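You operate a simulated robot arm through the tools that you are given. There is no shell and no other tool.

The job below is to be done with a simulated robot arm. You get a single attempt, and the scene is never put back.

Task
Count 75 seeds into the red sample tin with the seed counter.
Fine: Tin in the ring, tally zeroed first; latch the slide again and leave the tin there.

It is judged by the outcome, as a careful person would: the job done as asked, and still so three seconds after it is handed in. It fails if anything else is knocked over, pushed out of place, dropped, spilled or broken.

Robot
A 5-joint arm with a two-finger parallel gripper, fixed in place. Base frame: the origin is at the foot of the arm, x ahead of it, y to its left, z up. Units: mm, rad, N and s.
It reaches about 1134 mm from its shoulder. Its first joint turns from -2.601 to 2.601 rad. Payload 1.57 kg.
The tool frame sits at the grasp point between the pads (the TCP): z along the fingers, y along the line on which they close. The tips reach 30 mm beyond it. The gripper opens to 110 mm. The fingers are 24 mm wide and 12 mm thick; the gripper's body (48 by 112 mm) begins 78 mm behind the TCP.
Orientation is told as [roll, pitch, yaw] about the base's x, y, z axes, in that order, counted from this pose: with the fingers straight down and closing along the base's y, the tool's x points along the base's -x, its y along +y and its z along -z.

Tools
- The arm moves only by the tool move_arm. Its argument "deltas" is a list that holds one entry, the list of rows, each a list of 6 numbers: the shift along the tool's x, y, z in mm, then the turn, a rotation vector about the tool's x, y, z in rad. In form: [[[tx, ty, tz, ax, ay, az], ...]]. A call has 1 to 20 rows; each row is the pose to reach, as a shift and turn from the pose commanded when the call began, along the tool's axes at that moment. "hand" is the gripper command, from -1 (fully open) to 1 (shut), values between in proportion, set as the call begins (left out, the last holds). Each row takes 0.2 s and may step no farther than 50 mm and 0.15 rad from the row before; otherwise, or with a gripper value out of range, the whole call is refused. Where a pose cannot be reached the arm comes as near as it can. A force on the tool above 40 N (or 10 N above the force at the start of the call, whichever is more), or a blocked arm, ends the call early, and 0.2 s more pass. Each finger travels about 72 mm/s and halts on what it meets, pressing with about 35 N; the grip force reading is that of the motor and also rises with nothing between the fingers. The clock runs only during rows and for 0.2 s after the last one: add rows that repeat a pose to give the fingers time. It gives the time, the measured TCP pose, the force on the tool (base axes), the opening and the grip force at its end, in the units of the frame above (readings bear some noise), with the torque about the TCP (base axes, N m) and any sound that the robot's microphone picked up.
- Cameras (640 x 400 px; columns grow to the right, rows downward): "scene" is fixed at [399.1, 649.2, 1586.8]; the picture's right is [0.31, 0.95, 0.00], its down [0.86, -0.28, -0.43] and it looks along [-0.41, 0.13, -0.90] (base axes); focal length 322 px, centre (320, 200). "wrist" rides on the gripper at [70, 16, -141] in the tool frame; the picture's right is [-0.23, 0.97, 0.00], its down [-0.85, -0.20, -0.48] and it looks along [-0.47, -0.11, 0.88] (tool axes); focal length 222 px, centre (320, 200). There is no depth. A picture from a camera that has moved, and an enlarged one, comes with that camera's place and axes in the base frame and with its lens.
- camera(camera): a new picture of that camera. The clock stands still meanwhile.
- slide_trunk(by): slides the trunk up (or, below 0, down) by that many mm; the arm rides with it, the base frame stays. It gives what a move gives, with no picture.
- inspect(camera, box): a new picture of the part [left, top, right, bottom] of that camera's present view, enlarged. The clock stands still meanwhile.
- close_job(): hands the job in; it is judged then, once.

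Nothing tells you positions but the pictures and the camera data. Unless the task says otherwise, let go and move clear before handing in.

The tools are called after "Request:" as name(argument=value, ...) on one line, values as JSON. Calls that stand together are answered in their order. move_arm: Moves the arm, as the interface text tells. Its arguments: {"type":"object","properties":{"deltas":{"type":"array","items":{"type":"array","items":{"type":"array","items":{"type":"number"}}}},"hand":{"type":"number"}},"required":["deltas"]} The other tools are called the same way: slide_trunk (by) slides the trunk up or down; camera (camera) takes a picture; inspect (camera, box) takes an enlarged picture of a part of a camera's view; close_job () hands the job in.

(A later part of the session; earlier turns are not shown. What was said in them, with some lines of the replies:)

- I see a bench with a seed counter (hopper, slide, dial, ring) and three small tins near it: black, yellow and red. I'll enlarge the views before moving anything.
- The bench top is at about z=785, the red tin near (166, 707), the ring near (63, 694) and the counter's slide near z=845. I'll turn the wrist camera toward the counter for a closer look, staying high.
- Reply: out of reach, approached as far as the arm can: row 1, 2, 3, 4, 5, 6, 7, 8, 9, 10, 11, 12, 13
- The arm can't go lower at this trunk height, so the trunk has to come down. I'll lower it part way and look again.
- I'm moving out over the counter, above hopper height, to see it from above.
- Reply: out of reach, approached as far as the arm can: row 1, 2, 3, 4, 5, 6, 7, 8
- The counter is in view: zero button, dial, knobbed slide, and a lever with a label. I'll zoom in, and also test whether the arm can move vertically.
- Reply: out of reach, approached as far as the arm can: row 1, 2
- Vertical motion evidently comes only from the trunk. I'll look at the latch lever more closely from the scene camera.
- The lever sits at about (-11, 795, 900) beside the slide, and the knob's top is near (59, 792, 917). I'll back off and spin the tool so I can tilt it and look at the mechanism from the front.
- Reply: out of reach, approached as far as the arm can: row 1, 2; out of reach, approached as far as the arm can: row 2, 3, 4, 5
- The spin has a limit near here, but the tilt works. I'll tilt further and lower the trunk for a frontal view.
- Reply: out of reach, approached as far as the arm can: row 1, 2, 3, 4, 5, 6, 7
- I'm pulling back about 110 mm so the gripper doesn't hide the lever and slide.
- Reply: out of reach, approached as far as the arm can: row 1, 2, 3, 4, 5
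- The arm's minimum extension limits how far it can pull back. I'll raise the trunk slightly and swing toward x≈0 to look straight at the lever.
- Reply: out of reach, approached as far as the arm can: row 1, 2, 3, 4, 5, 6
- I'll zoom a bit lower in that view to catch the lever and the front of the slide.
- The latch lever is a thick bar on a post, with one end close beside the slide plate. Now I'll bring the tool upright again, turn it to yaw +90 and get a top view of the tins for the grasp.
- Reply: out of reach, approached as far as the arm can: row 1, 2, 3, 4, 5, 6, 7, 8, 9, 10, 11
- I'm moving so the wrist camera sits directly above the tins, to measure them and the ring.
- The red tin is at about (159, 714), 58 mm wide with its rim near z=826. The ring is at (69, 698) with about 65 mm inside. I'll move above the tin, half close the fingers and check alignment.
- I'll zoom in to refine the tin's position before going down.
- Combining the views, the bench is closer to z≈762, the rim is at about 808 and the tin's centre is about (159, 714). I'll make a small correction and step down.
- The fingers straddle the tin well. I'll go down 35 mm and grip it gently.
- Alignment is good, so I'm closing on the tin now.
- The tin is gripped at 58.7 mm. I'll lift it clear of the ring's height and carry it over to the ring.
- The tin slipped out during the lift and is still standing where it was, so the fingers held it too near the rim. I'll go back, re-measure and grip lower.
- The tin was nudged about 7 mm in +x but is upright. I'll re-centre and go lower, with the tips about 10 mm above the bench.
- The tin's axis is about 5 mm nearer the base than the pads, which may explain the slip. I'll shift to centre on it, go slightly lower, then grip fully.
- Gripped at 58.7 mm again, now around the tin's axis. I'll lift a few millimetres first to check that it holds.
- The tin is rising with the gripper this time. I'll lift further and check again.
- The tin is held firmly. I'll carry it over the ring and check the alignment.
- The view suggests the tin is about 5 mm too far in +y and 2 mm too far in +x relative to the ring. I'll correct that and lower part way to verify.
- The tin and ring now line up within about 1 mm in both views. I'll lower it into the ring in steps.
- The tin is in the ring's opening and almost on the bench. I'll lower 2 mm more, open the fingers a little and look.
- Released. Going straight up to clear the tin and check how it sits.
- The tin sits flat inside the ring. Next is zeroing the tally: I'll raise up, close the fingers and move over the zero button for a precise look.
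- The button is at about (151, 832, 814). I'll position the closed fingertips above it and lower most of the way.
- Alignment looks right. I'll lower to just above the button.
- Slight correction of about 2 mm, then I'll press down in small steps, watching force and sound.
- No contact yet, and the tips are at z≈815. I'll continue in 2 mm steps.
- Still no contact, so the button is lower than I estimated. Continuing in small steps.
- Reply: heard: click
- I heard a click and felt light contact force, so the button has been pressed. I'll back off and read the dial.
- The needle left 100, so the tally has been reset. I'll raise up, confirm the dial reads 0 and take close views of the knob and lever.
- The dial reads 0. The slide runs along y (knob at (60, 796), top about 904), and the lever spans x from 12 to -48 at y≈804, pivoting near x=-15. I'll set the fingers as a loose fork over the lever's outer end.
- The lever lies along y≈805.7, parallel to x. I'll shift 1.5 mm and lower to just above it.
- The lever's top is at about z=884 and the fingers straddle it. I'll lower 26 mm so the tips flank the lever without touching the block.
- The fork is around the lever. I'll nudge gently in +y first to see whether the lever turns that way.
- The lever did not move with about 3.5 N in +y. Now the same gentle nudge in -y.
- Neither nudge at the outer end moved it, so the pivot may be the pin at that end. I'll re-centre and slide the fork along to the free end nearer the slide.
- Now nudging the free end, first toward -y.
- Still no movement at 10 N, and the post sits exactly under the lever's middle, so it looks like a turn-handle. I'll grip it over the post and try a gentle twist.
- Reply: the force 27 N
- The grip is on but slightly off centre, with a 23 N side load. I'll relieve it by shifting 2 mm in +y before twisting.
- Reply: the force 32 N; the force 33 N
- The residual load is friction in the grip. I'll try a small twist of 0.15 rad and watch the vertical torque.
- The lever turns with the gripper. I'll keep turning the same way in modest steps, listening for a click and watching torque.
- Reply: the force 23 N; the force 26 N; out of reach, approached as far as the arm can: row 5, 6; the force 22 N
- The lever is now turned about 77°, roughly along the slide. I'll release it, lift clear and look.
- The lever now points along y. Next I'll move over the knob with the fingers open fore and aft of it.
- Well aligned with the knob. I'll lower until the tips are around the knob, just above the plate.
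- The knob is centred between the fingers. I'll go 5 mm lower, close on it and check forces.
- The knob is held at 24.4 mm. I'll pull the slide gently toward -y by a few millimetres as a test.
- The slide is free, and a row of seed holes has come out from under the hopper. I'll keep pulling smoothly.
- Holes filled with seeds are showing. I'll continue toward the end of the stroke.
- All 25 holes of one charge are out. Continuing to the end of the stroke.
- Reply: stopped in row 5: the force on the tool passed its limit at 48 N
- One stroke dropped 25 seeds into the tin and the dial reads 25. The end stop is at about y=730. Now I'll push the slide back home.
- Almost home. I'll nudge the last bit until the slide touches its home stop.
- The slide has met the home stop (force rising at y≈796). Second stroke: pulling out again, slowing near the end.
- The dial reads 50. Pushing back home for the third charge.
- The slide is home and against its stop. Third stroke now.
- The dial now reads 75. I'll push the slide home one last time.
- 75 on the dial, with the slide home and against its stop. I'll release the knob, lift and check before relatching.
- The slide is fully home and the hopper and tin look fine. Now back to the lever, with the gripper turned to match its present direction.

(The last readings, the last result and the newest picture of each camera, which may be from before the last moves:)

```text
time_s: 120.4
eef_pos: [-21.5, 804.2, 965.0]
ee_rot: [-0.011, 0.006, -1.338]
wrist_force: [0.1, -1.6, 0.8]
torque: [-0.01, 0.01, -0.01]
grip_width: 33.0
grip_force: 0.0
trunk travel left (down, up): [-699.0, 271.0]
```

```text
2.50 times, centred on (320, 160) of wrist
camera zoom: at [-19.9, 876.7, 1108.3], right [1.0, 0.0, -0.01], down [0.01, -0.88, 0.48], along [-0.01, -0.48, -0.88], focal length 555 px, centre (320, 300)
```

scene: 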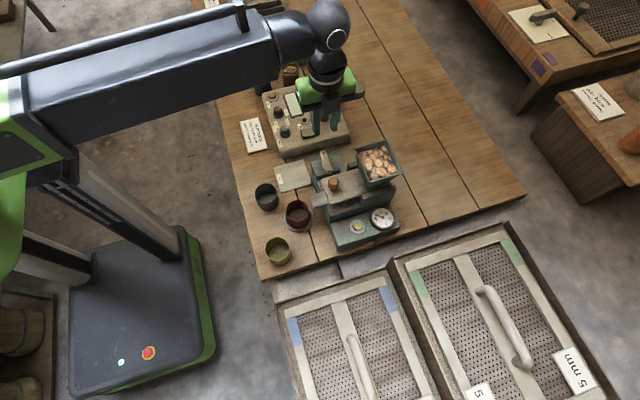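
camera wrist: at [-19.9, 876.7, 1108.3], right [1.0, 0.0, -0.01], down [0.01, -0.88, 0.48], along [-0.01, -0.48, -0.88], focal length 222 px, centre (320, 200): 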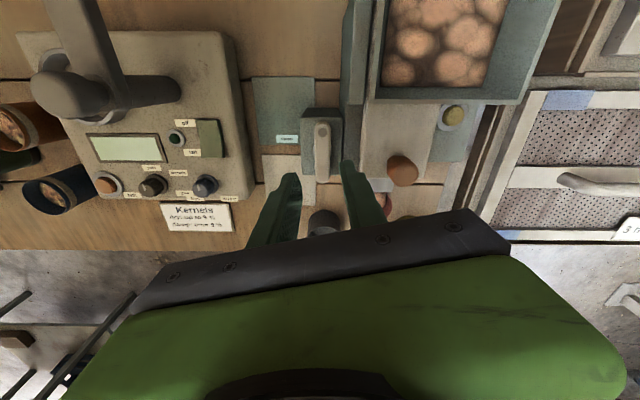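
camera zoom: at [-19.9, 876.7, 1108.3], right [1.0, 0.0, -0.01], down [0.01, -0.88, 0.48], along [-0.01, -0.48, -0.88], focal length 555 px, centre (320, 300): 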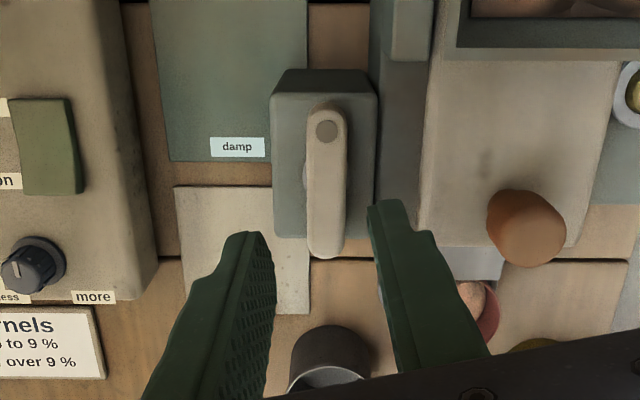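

The lever lies right between the fingers. I'll lower around it and close.

Request:
slide_trunk(by=-45)

Request:
inspect(camera="wrist", box=[240, 80, 400, 240])

Request:
slide_trunk(by=-15)

Request:
inspect(camera="wrist", box=[240, 80, 400, 240])

```text
time_s: 121.3
eef_pos: [-20.8, 805.0, 921.2]
ee_rot: [-0.01, 0.005, -1.339]
wrist_force: [-0.9, -0.6, -0.1]
torque: [-0.04, 0.03, 0.0]
grip_width: 32.9
grip_force: 0.0
trunk travel left (down, up): [-654.0, 316.0]
```

```text
2.50 times, centred on (320, 160) of wrist
camera zoom: at [-19.9, 876.6, 1063.4], right [1.0, 0.0, -0.01], down [0.01, -0.88, 0.48], along [-0.01, -0.48, -0.88], focal length 555 px, centre (320, 300)
```

zoom: 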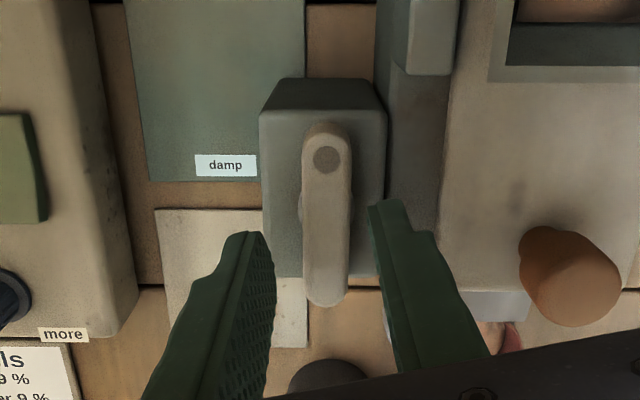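

```text
time_s: 122.0
eef_pos: [-21.3, 803.5, 905.7]
ee_rot: [-0.01, 0.005, -1.339]
wrist_force: [0.5, -0.1, -0.2]
torque: [0.0, 0.01, -0.02]
grip_width: 33.2
grip_force: 0.0
trunk travel left (down, up): [-639.0, 331.0]
```

```text
2.50 times, centred on (320, 160) of wrist
camera zoom: at [-20.0, 876.6, 1048.4], right [1.0, 0.0, -0.01], down [0.01, -0.88, 0.48], along [-0.01, -0.48, -0.88], focal length 555 px, centre (320, 300)
```

zoom: 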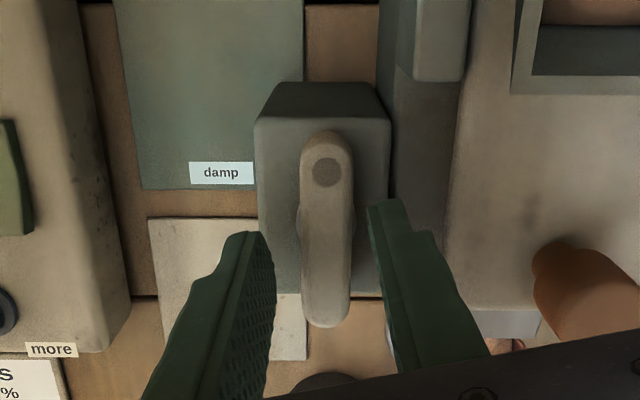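

The lever snapped to a full 90° after release, about 13° beyond my gripper's present angle. Closing the pads should swing it back into line, which is the direction I want anyway.

Request:
move_arm(deltas=[[[0, 0, 0, 0, 0, 0], [0, 0, 0, 0, 0, 0], [0, 0, 0, 0, 0, 0], [0, 0, 0, 0, 0, 0]]], hand=0.9)

Request:
inspect(camera="wrist", box=[240, 80, 400, 240])

```text
time_s: 123.0
eef_pos: [-18.5, 805.7, 906.6]
ee_rot: [-0.009, 0.005, -1.338]
wrist_force: [13.7, 9.7, 4.4]
torque: [0.19, -0.63, -0.01]
grip_width: 16.9
grip_force: 32.0
trunk travel left (down, up): [-639.0, 331.0]
```

```text
2.50 times, centred on (320, 160) of wrist
camera zoom: at [-18.1, 877.3, 1048.1], right [1.0, 0.0, -0.01], down [0.01, -0.88, 0.48], along [-0.01, -0.48, -0.88], focal length 555 px, centre (320, 300)
```

zoom: 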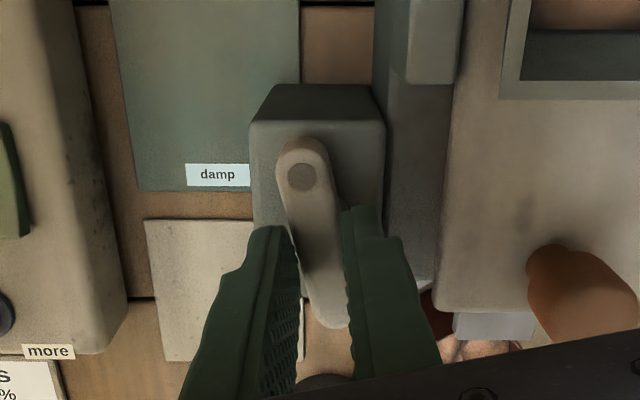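

The lever aligned with the pads. Now I'll turn it back toward the slide in steps.

Request:
move_arm(deltas=[[[0.3, 0.7, 0, 0, 0, -0.1], [0.3, 0.7, 0, 0, 0, -0.2], [0.3, 0.7, 0, 0, 0, -0.3], [0.3, 0.7, 0, 0, 0, -0.4], [0.3, 0.7, 0, 0, 0, -0.45]]])

Request:
move_arm(deltas=[[[0, 0, 0, 0, 0, -0.1], [0, 0, 0, 0, 0, -0.2], [0, 0, 0, 0, 0, -0.3], [0, 0, 0, 0, 0, -0.4], [0, 0, 0, 0, 0, -0.45]]])

Request:
inspect(camera="wrist", box=[240, 80, 400, 240])

```text
time_s: 124.2
eef_pos: [-20.0, 806.3, 905.6]
ee_rot: [-0.007, 0.011, -0.888]
wrist_force: [11.1, 10.6, 6.9]
torque: [-0.3, -0.85, 0.04]
grip_width: 16.7
grip_force: 32.7
trunk travel left (down, up): [-639.0, 331.0]
```

```text
time_s: 125.3
eef_pos: [-18.2, 805.1, 905.3]
ee_rot: [-0.003, 0.01, -0.438]
wrist_force: [10.0, 0.1, -2.7]
torque: [-0.19, -0.77, 0.0]
grip_width: 16.8
grip_force: 32.1
trunk travel left (down, up): [-639.0, 331.0]
```

```text
2.50 times, centred on (320, 160) of wrist
camera zoom: at [-74.5, 850.0, 1048.5], right [0.62, 0.79, -0.01], down [0.7, -0.54, 0.47], along [0.37, -0.29, -0.88], focal length 555 px, centre (320, 300)
```

zoom: 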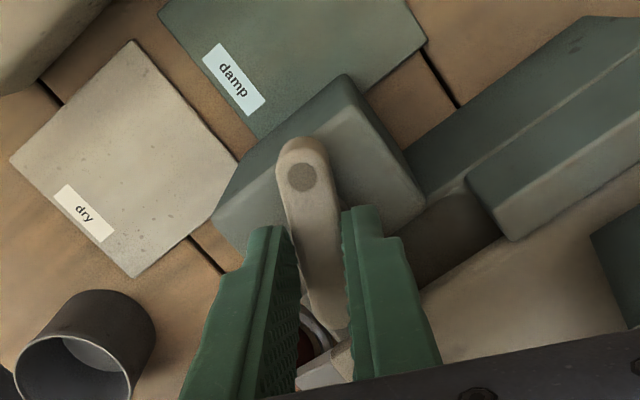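

Turning well. I'll finish the rest up to the original direction.

Request:
move_arm(deltas=[[[0, 0, 0, 0, 0, -0.1], [0, 0, 0, 0, 0, -0.2], [0, 0, 0, 0, 0, -0.3], [0, 0, 0, 0, 0, -0.4], [0, 0, 0, 0, 0, -0.438], [0, 0, 0, 0, 0, -0.438]]])

Request:
inspect(camera="wrist", box=[240, 80, 400, 240])

```text
time_s: 126.8
eef_pos: [-19.2, 805.4, 905.2]
ee_rot: [0.0, 0.011, 0.001]
wrist_force: [12.5, -10.1, -11.3]
torque: [-0.29, -0.06, -0.01]
grip_width: 16.9
grip_force: 32.2
trunk travel left (down, up): [-639.0, 331.0]
```

```text
2.50 times, centred on (320, 160) of wrist
camera zoom: at [-87.9, 821.7, 1048.6], right [0.23, 0.97, 0.0], down [0.86, -0.2, 0.47], along [0.46, -0.11, -0.88], focal length 555 px, centre (320, 300)
```

zoom: 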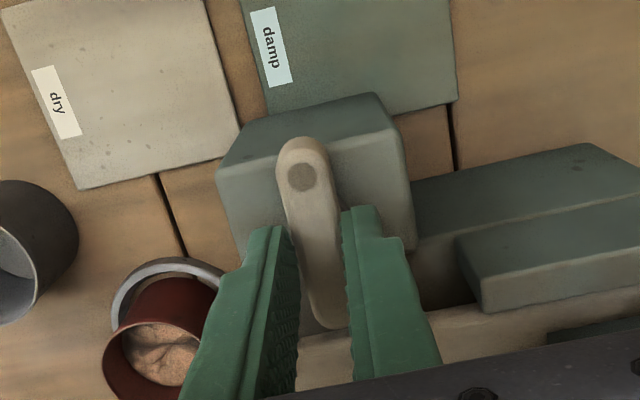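

The lever is back at its original angle. I'll try a slight over-turn of 0.05 rad to feel whether it's seated against its stop.

Request:
move_arm(deltas=[[[0, 0, 0, 0, 0, -0.03], [0, 0, 0, 0, 0, -0.05], [0, 0, 0, 0, 0, -0.05]]])

Request:
move_arm(deltas=[[[0, 0, 0, 0, 0, 0], [0, 0, 0, 0, 0, 0], [0, 0, 0, 0, 0, 0]]], hand=0.4)

Request:
inspect(camera="wrist", box=[240, 80, 400, 240])

```text
time_s: 127.5
eef_pos: [-19.1, 804.6, 906.2]
ee_rot: [0.0, 0.01, 0.048]
wrist_force: [11.8, -14.8, -16.6]
torque: [-0.37, -0.19, -0.85]
grip_width: 17.9
grip_force: 32.6
trunk travel left (down, up): [-639.0, 331.0]
```

```text
time_s: 128.3
eef_pos: [-18.4, 805.3, 905.8]
ee_rot: [0.004, 0.01, 0.05]
wrist_force: [-0.7, -1.1, -0.3]
torque: [-0.03, 0.0, -0.02]
grip_width: 32.9
grip_force: 0.0
trunk travel left (down, up): [-639.0, 331.0]
```

```text
2.50 times, centred on (320, 160) of wrist
camera zoom: at [-90.1, 818.4, 1048.9], right [0.18, 0.98, 0.0], down [0.87, -0.16, 0.47], along [0.46, -0.08, -0.88], focal length 555 px, centre (320, 300)
```

zoom: 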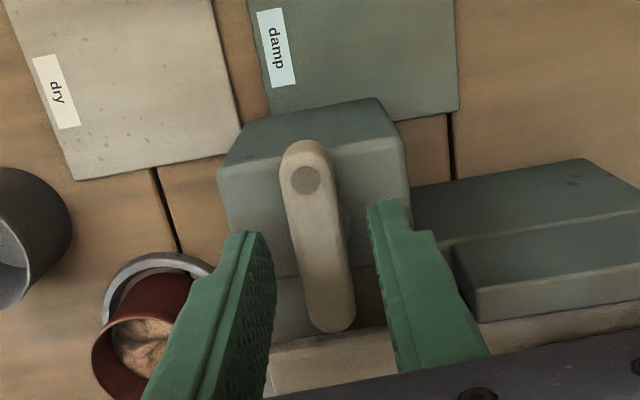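

The torque rose to 0.85 N·m past 0, so the lever is firmly against its latched stop. I'll lift away and inspect everything.

Request:
slide_trunk(by=70)

Request:
inspect(camera="wrist", box=[220, 60, 460, 220])

Request:
inspect(camera="scene", box=[250, 140, 420, 270])

```text
time_s: 129.4
eef_pos: [-19.5, 805.5, 975.8]
ee_rot: [0.003, 0.011, 0.048]
wrist_force: [-0.4, 0.5, -0.6]
torque: [0.0, 0.02, -0.02]
grip_width: 33.0
grip_force: 0.1
trunk travel left (down, up): [-709.0, 261.0]
```

```text
2.50 times, centred on (340, 140) of wrist
camera zoom: at [-90.0, 818.4, 1118.7], right [0.18, 0.98, 0.0], down [0.87, -0.16, 0.47], along [0.46, -0.08, -0.88], focal length 555 px, centre (270, 350)
```

zoom: 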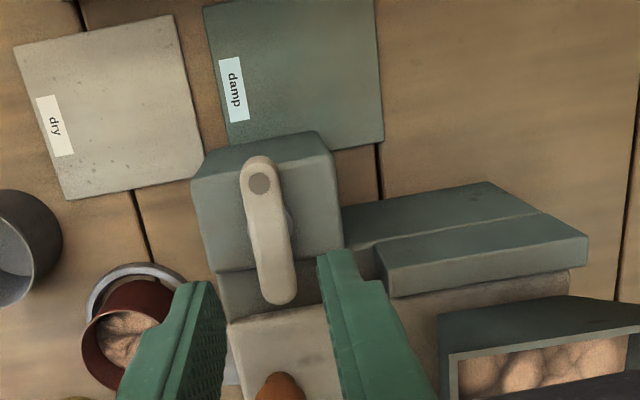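

```text
3.08 times, centred on (335, 205) of scene
camera zoom: at [399.1, 649.2, 1586.8], right [0.31, 0.95, 0.0], down [0.86, -0.28, -0.43], along [-0.41, 0.13, -0.9], focal length 991 px, centre (274, 185)
```

zoom: 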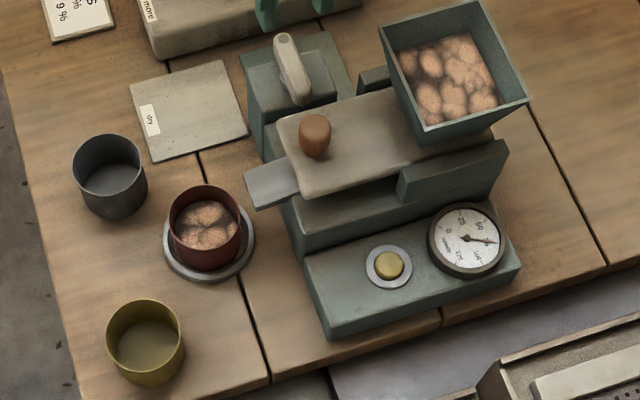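

I'll compare the slide's position with the starting picture using the same crop.

Request:
inspect(camera="scene", box=[300, 170, 410, 260])

Request:
inspect(camera="scene", box=[240, 130, 420, 280])

```text
4.44 times, centred on (355, 215) of scene
camera zoom: at [399.1, 649.2, 1586.8], right [0.31, 0.95, 0.0], down [0.86, -0.28, -0.43], along [-0.41, 0.13, -0.9], focal length 1432 px, centre (164, 133)
```

zoom: 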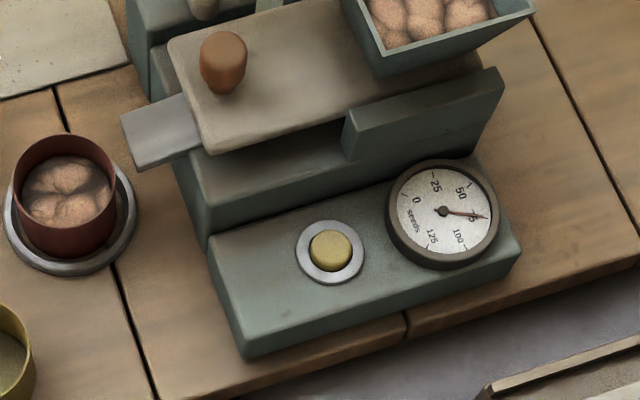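

```text
2.67 times, centred on (330, 205) of scene
camera zoom: at [399.1, 649.2, 1586.8], right [0.31, 0.95, 0.0], down [0.86, -0.28, -0.43], along [-0.41, 0.13, -0.9], focal length 859 px, centre (293, 187)
```

zoom: 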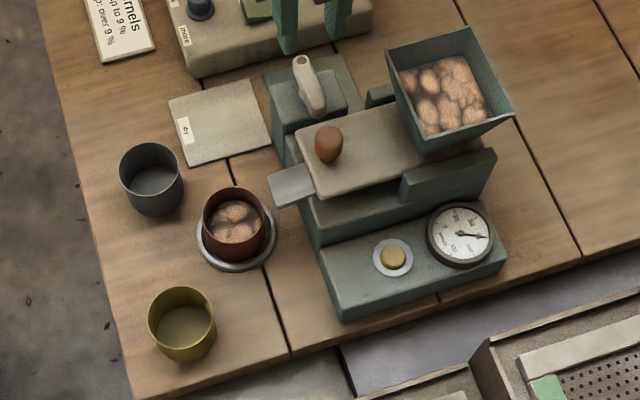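

Slide, lever, ring and neighbouring items match the starting picture. The dial reads 75 and the seeds are in the tin. I'll raise the arm and retract clear.

Request:
slide_trunk(by=150)

Request:
move_arm(deltas=[[[0, -40, 0, 0, 0, 0], [0, -80, 0, 0, 0, 0], [0, -120, 0, 0, 0, 0], [0, -160, 0, 0, 0, 0], [0, -200, 0, 0, 0, 0], [0, -200, 0, 0, 0, 0]]])

Request:
camera(camera="scene")

Request:
inspect(camera="scene", box=[240, 130, 420, 280])

```text
time_s: 131.2
eef_pos: [-20.5, 804.2, 1125.9]
ee_rot: [0.004, 0.01, 0.047]
wrist_force: [0.1, 1.2, 0.6]
torque: [0.0, 0.0, -0.01]
grip_width: 32.9
grip_force: 0.1
trunk travel left (down, up): [-859.0, 111.0]
```

```text
time_s: 132.6
eef_pos: [-8.6, 607.3, 1125.3]
ee_rot: [0.006, 0.011, 0.048]
wrist_force: [0.0, 0.7, -0.7]
torque: [-0.02, 0.01, 0.02]
grip_width: 33.2
grip_force: 0.1
trunk travel left (down, up): [-859.0, 111.0]
```

```text
taken
```

scene: 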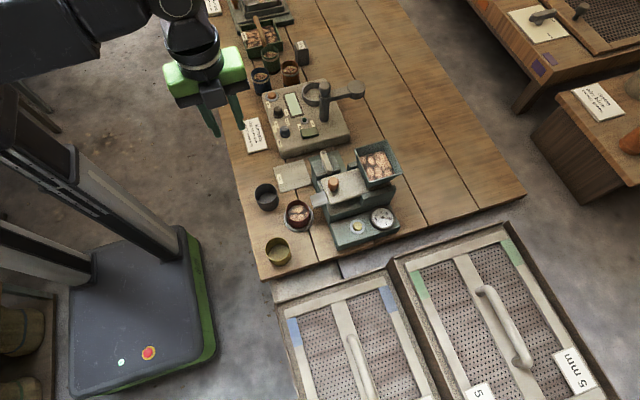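

```text
2.67 times, centred on (330, 205) of scene
camera zoom: at [399.1, 649.2, 1586.8], right [0.31, 0.95, 0.0], down [0.86, -0.28, -0.43], along [-0.41, 0.13, -0.9], focal length 859 px, centre (293, 187)
```

zoom: 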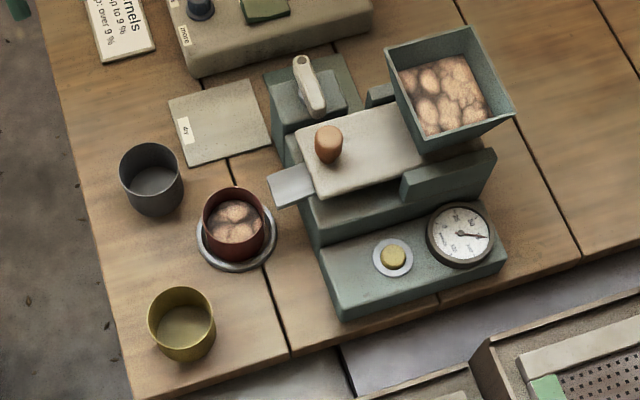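

The red tin is in the ring with its seeds, the dial reads 75, the slide is home and the lever is back at its stop. Nothing else has moved and the arm is clear, so I'm handing in.

Request:
close_job()

```text
The job is handed in.
```

The job is handed in. The red tin is in the ring with the counted seeds in it, and the dial reads 75.

- **Count:** I zeroed the tally first (the dial went from about 100 to 0), then made three full strokes of the slide. The dial read 25, 50 and 75 after each one.
- **Latch:** The slide is fully home and the lever is turned back against its stop, matching the starting picture. I took the lever's starting position as "latched" and did not tug the slide afterwards to confirm it holds.
- **One slip:** On the first try the empty tin slid out of the gripper as I lifted it. It stayed upright and moved about 7 mm on the bench, and the second grip held.

In the final picture the other tins, the ring and the counter are where they started. I saw no spilled seeds, and the arm is clear.
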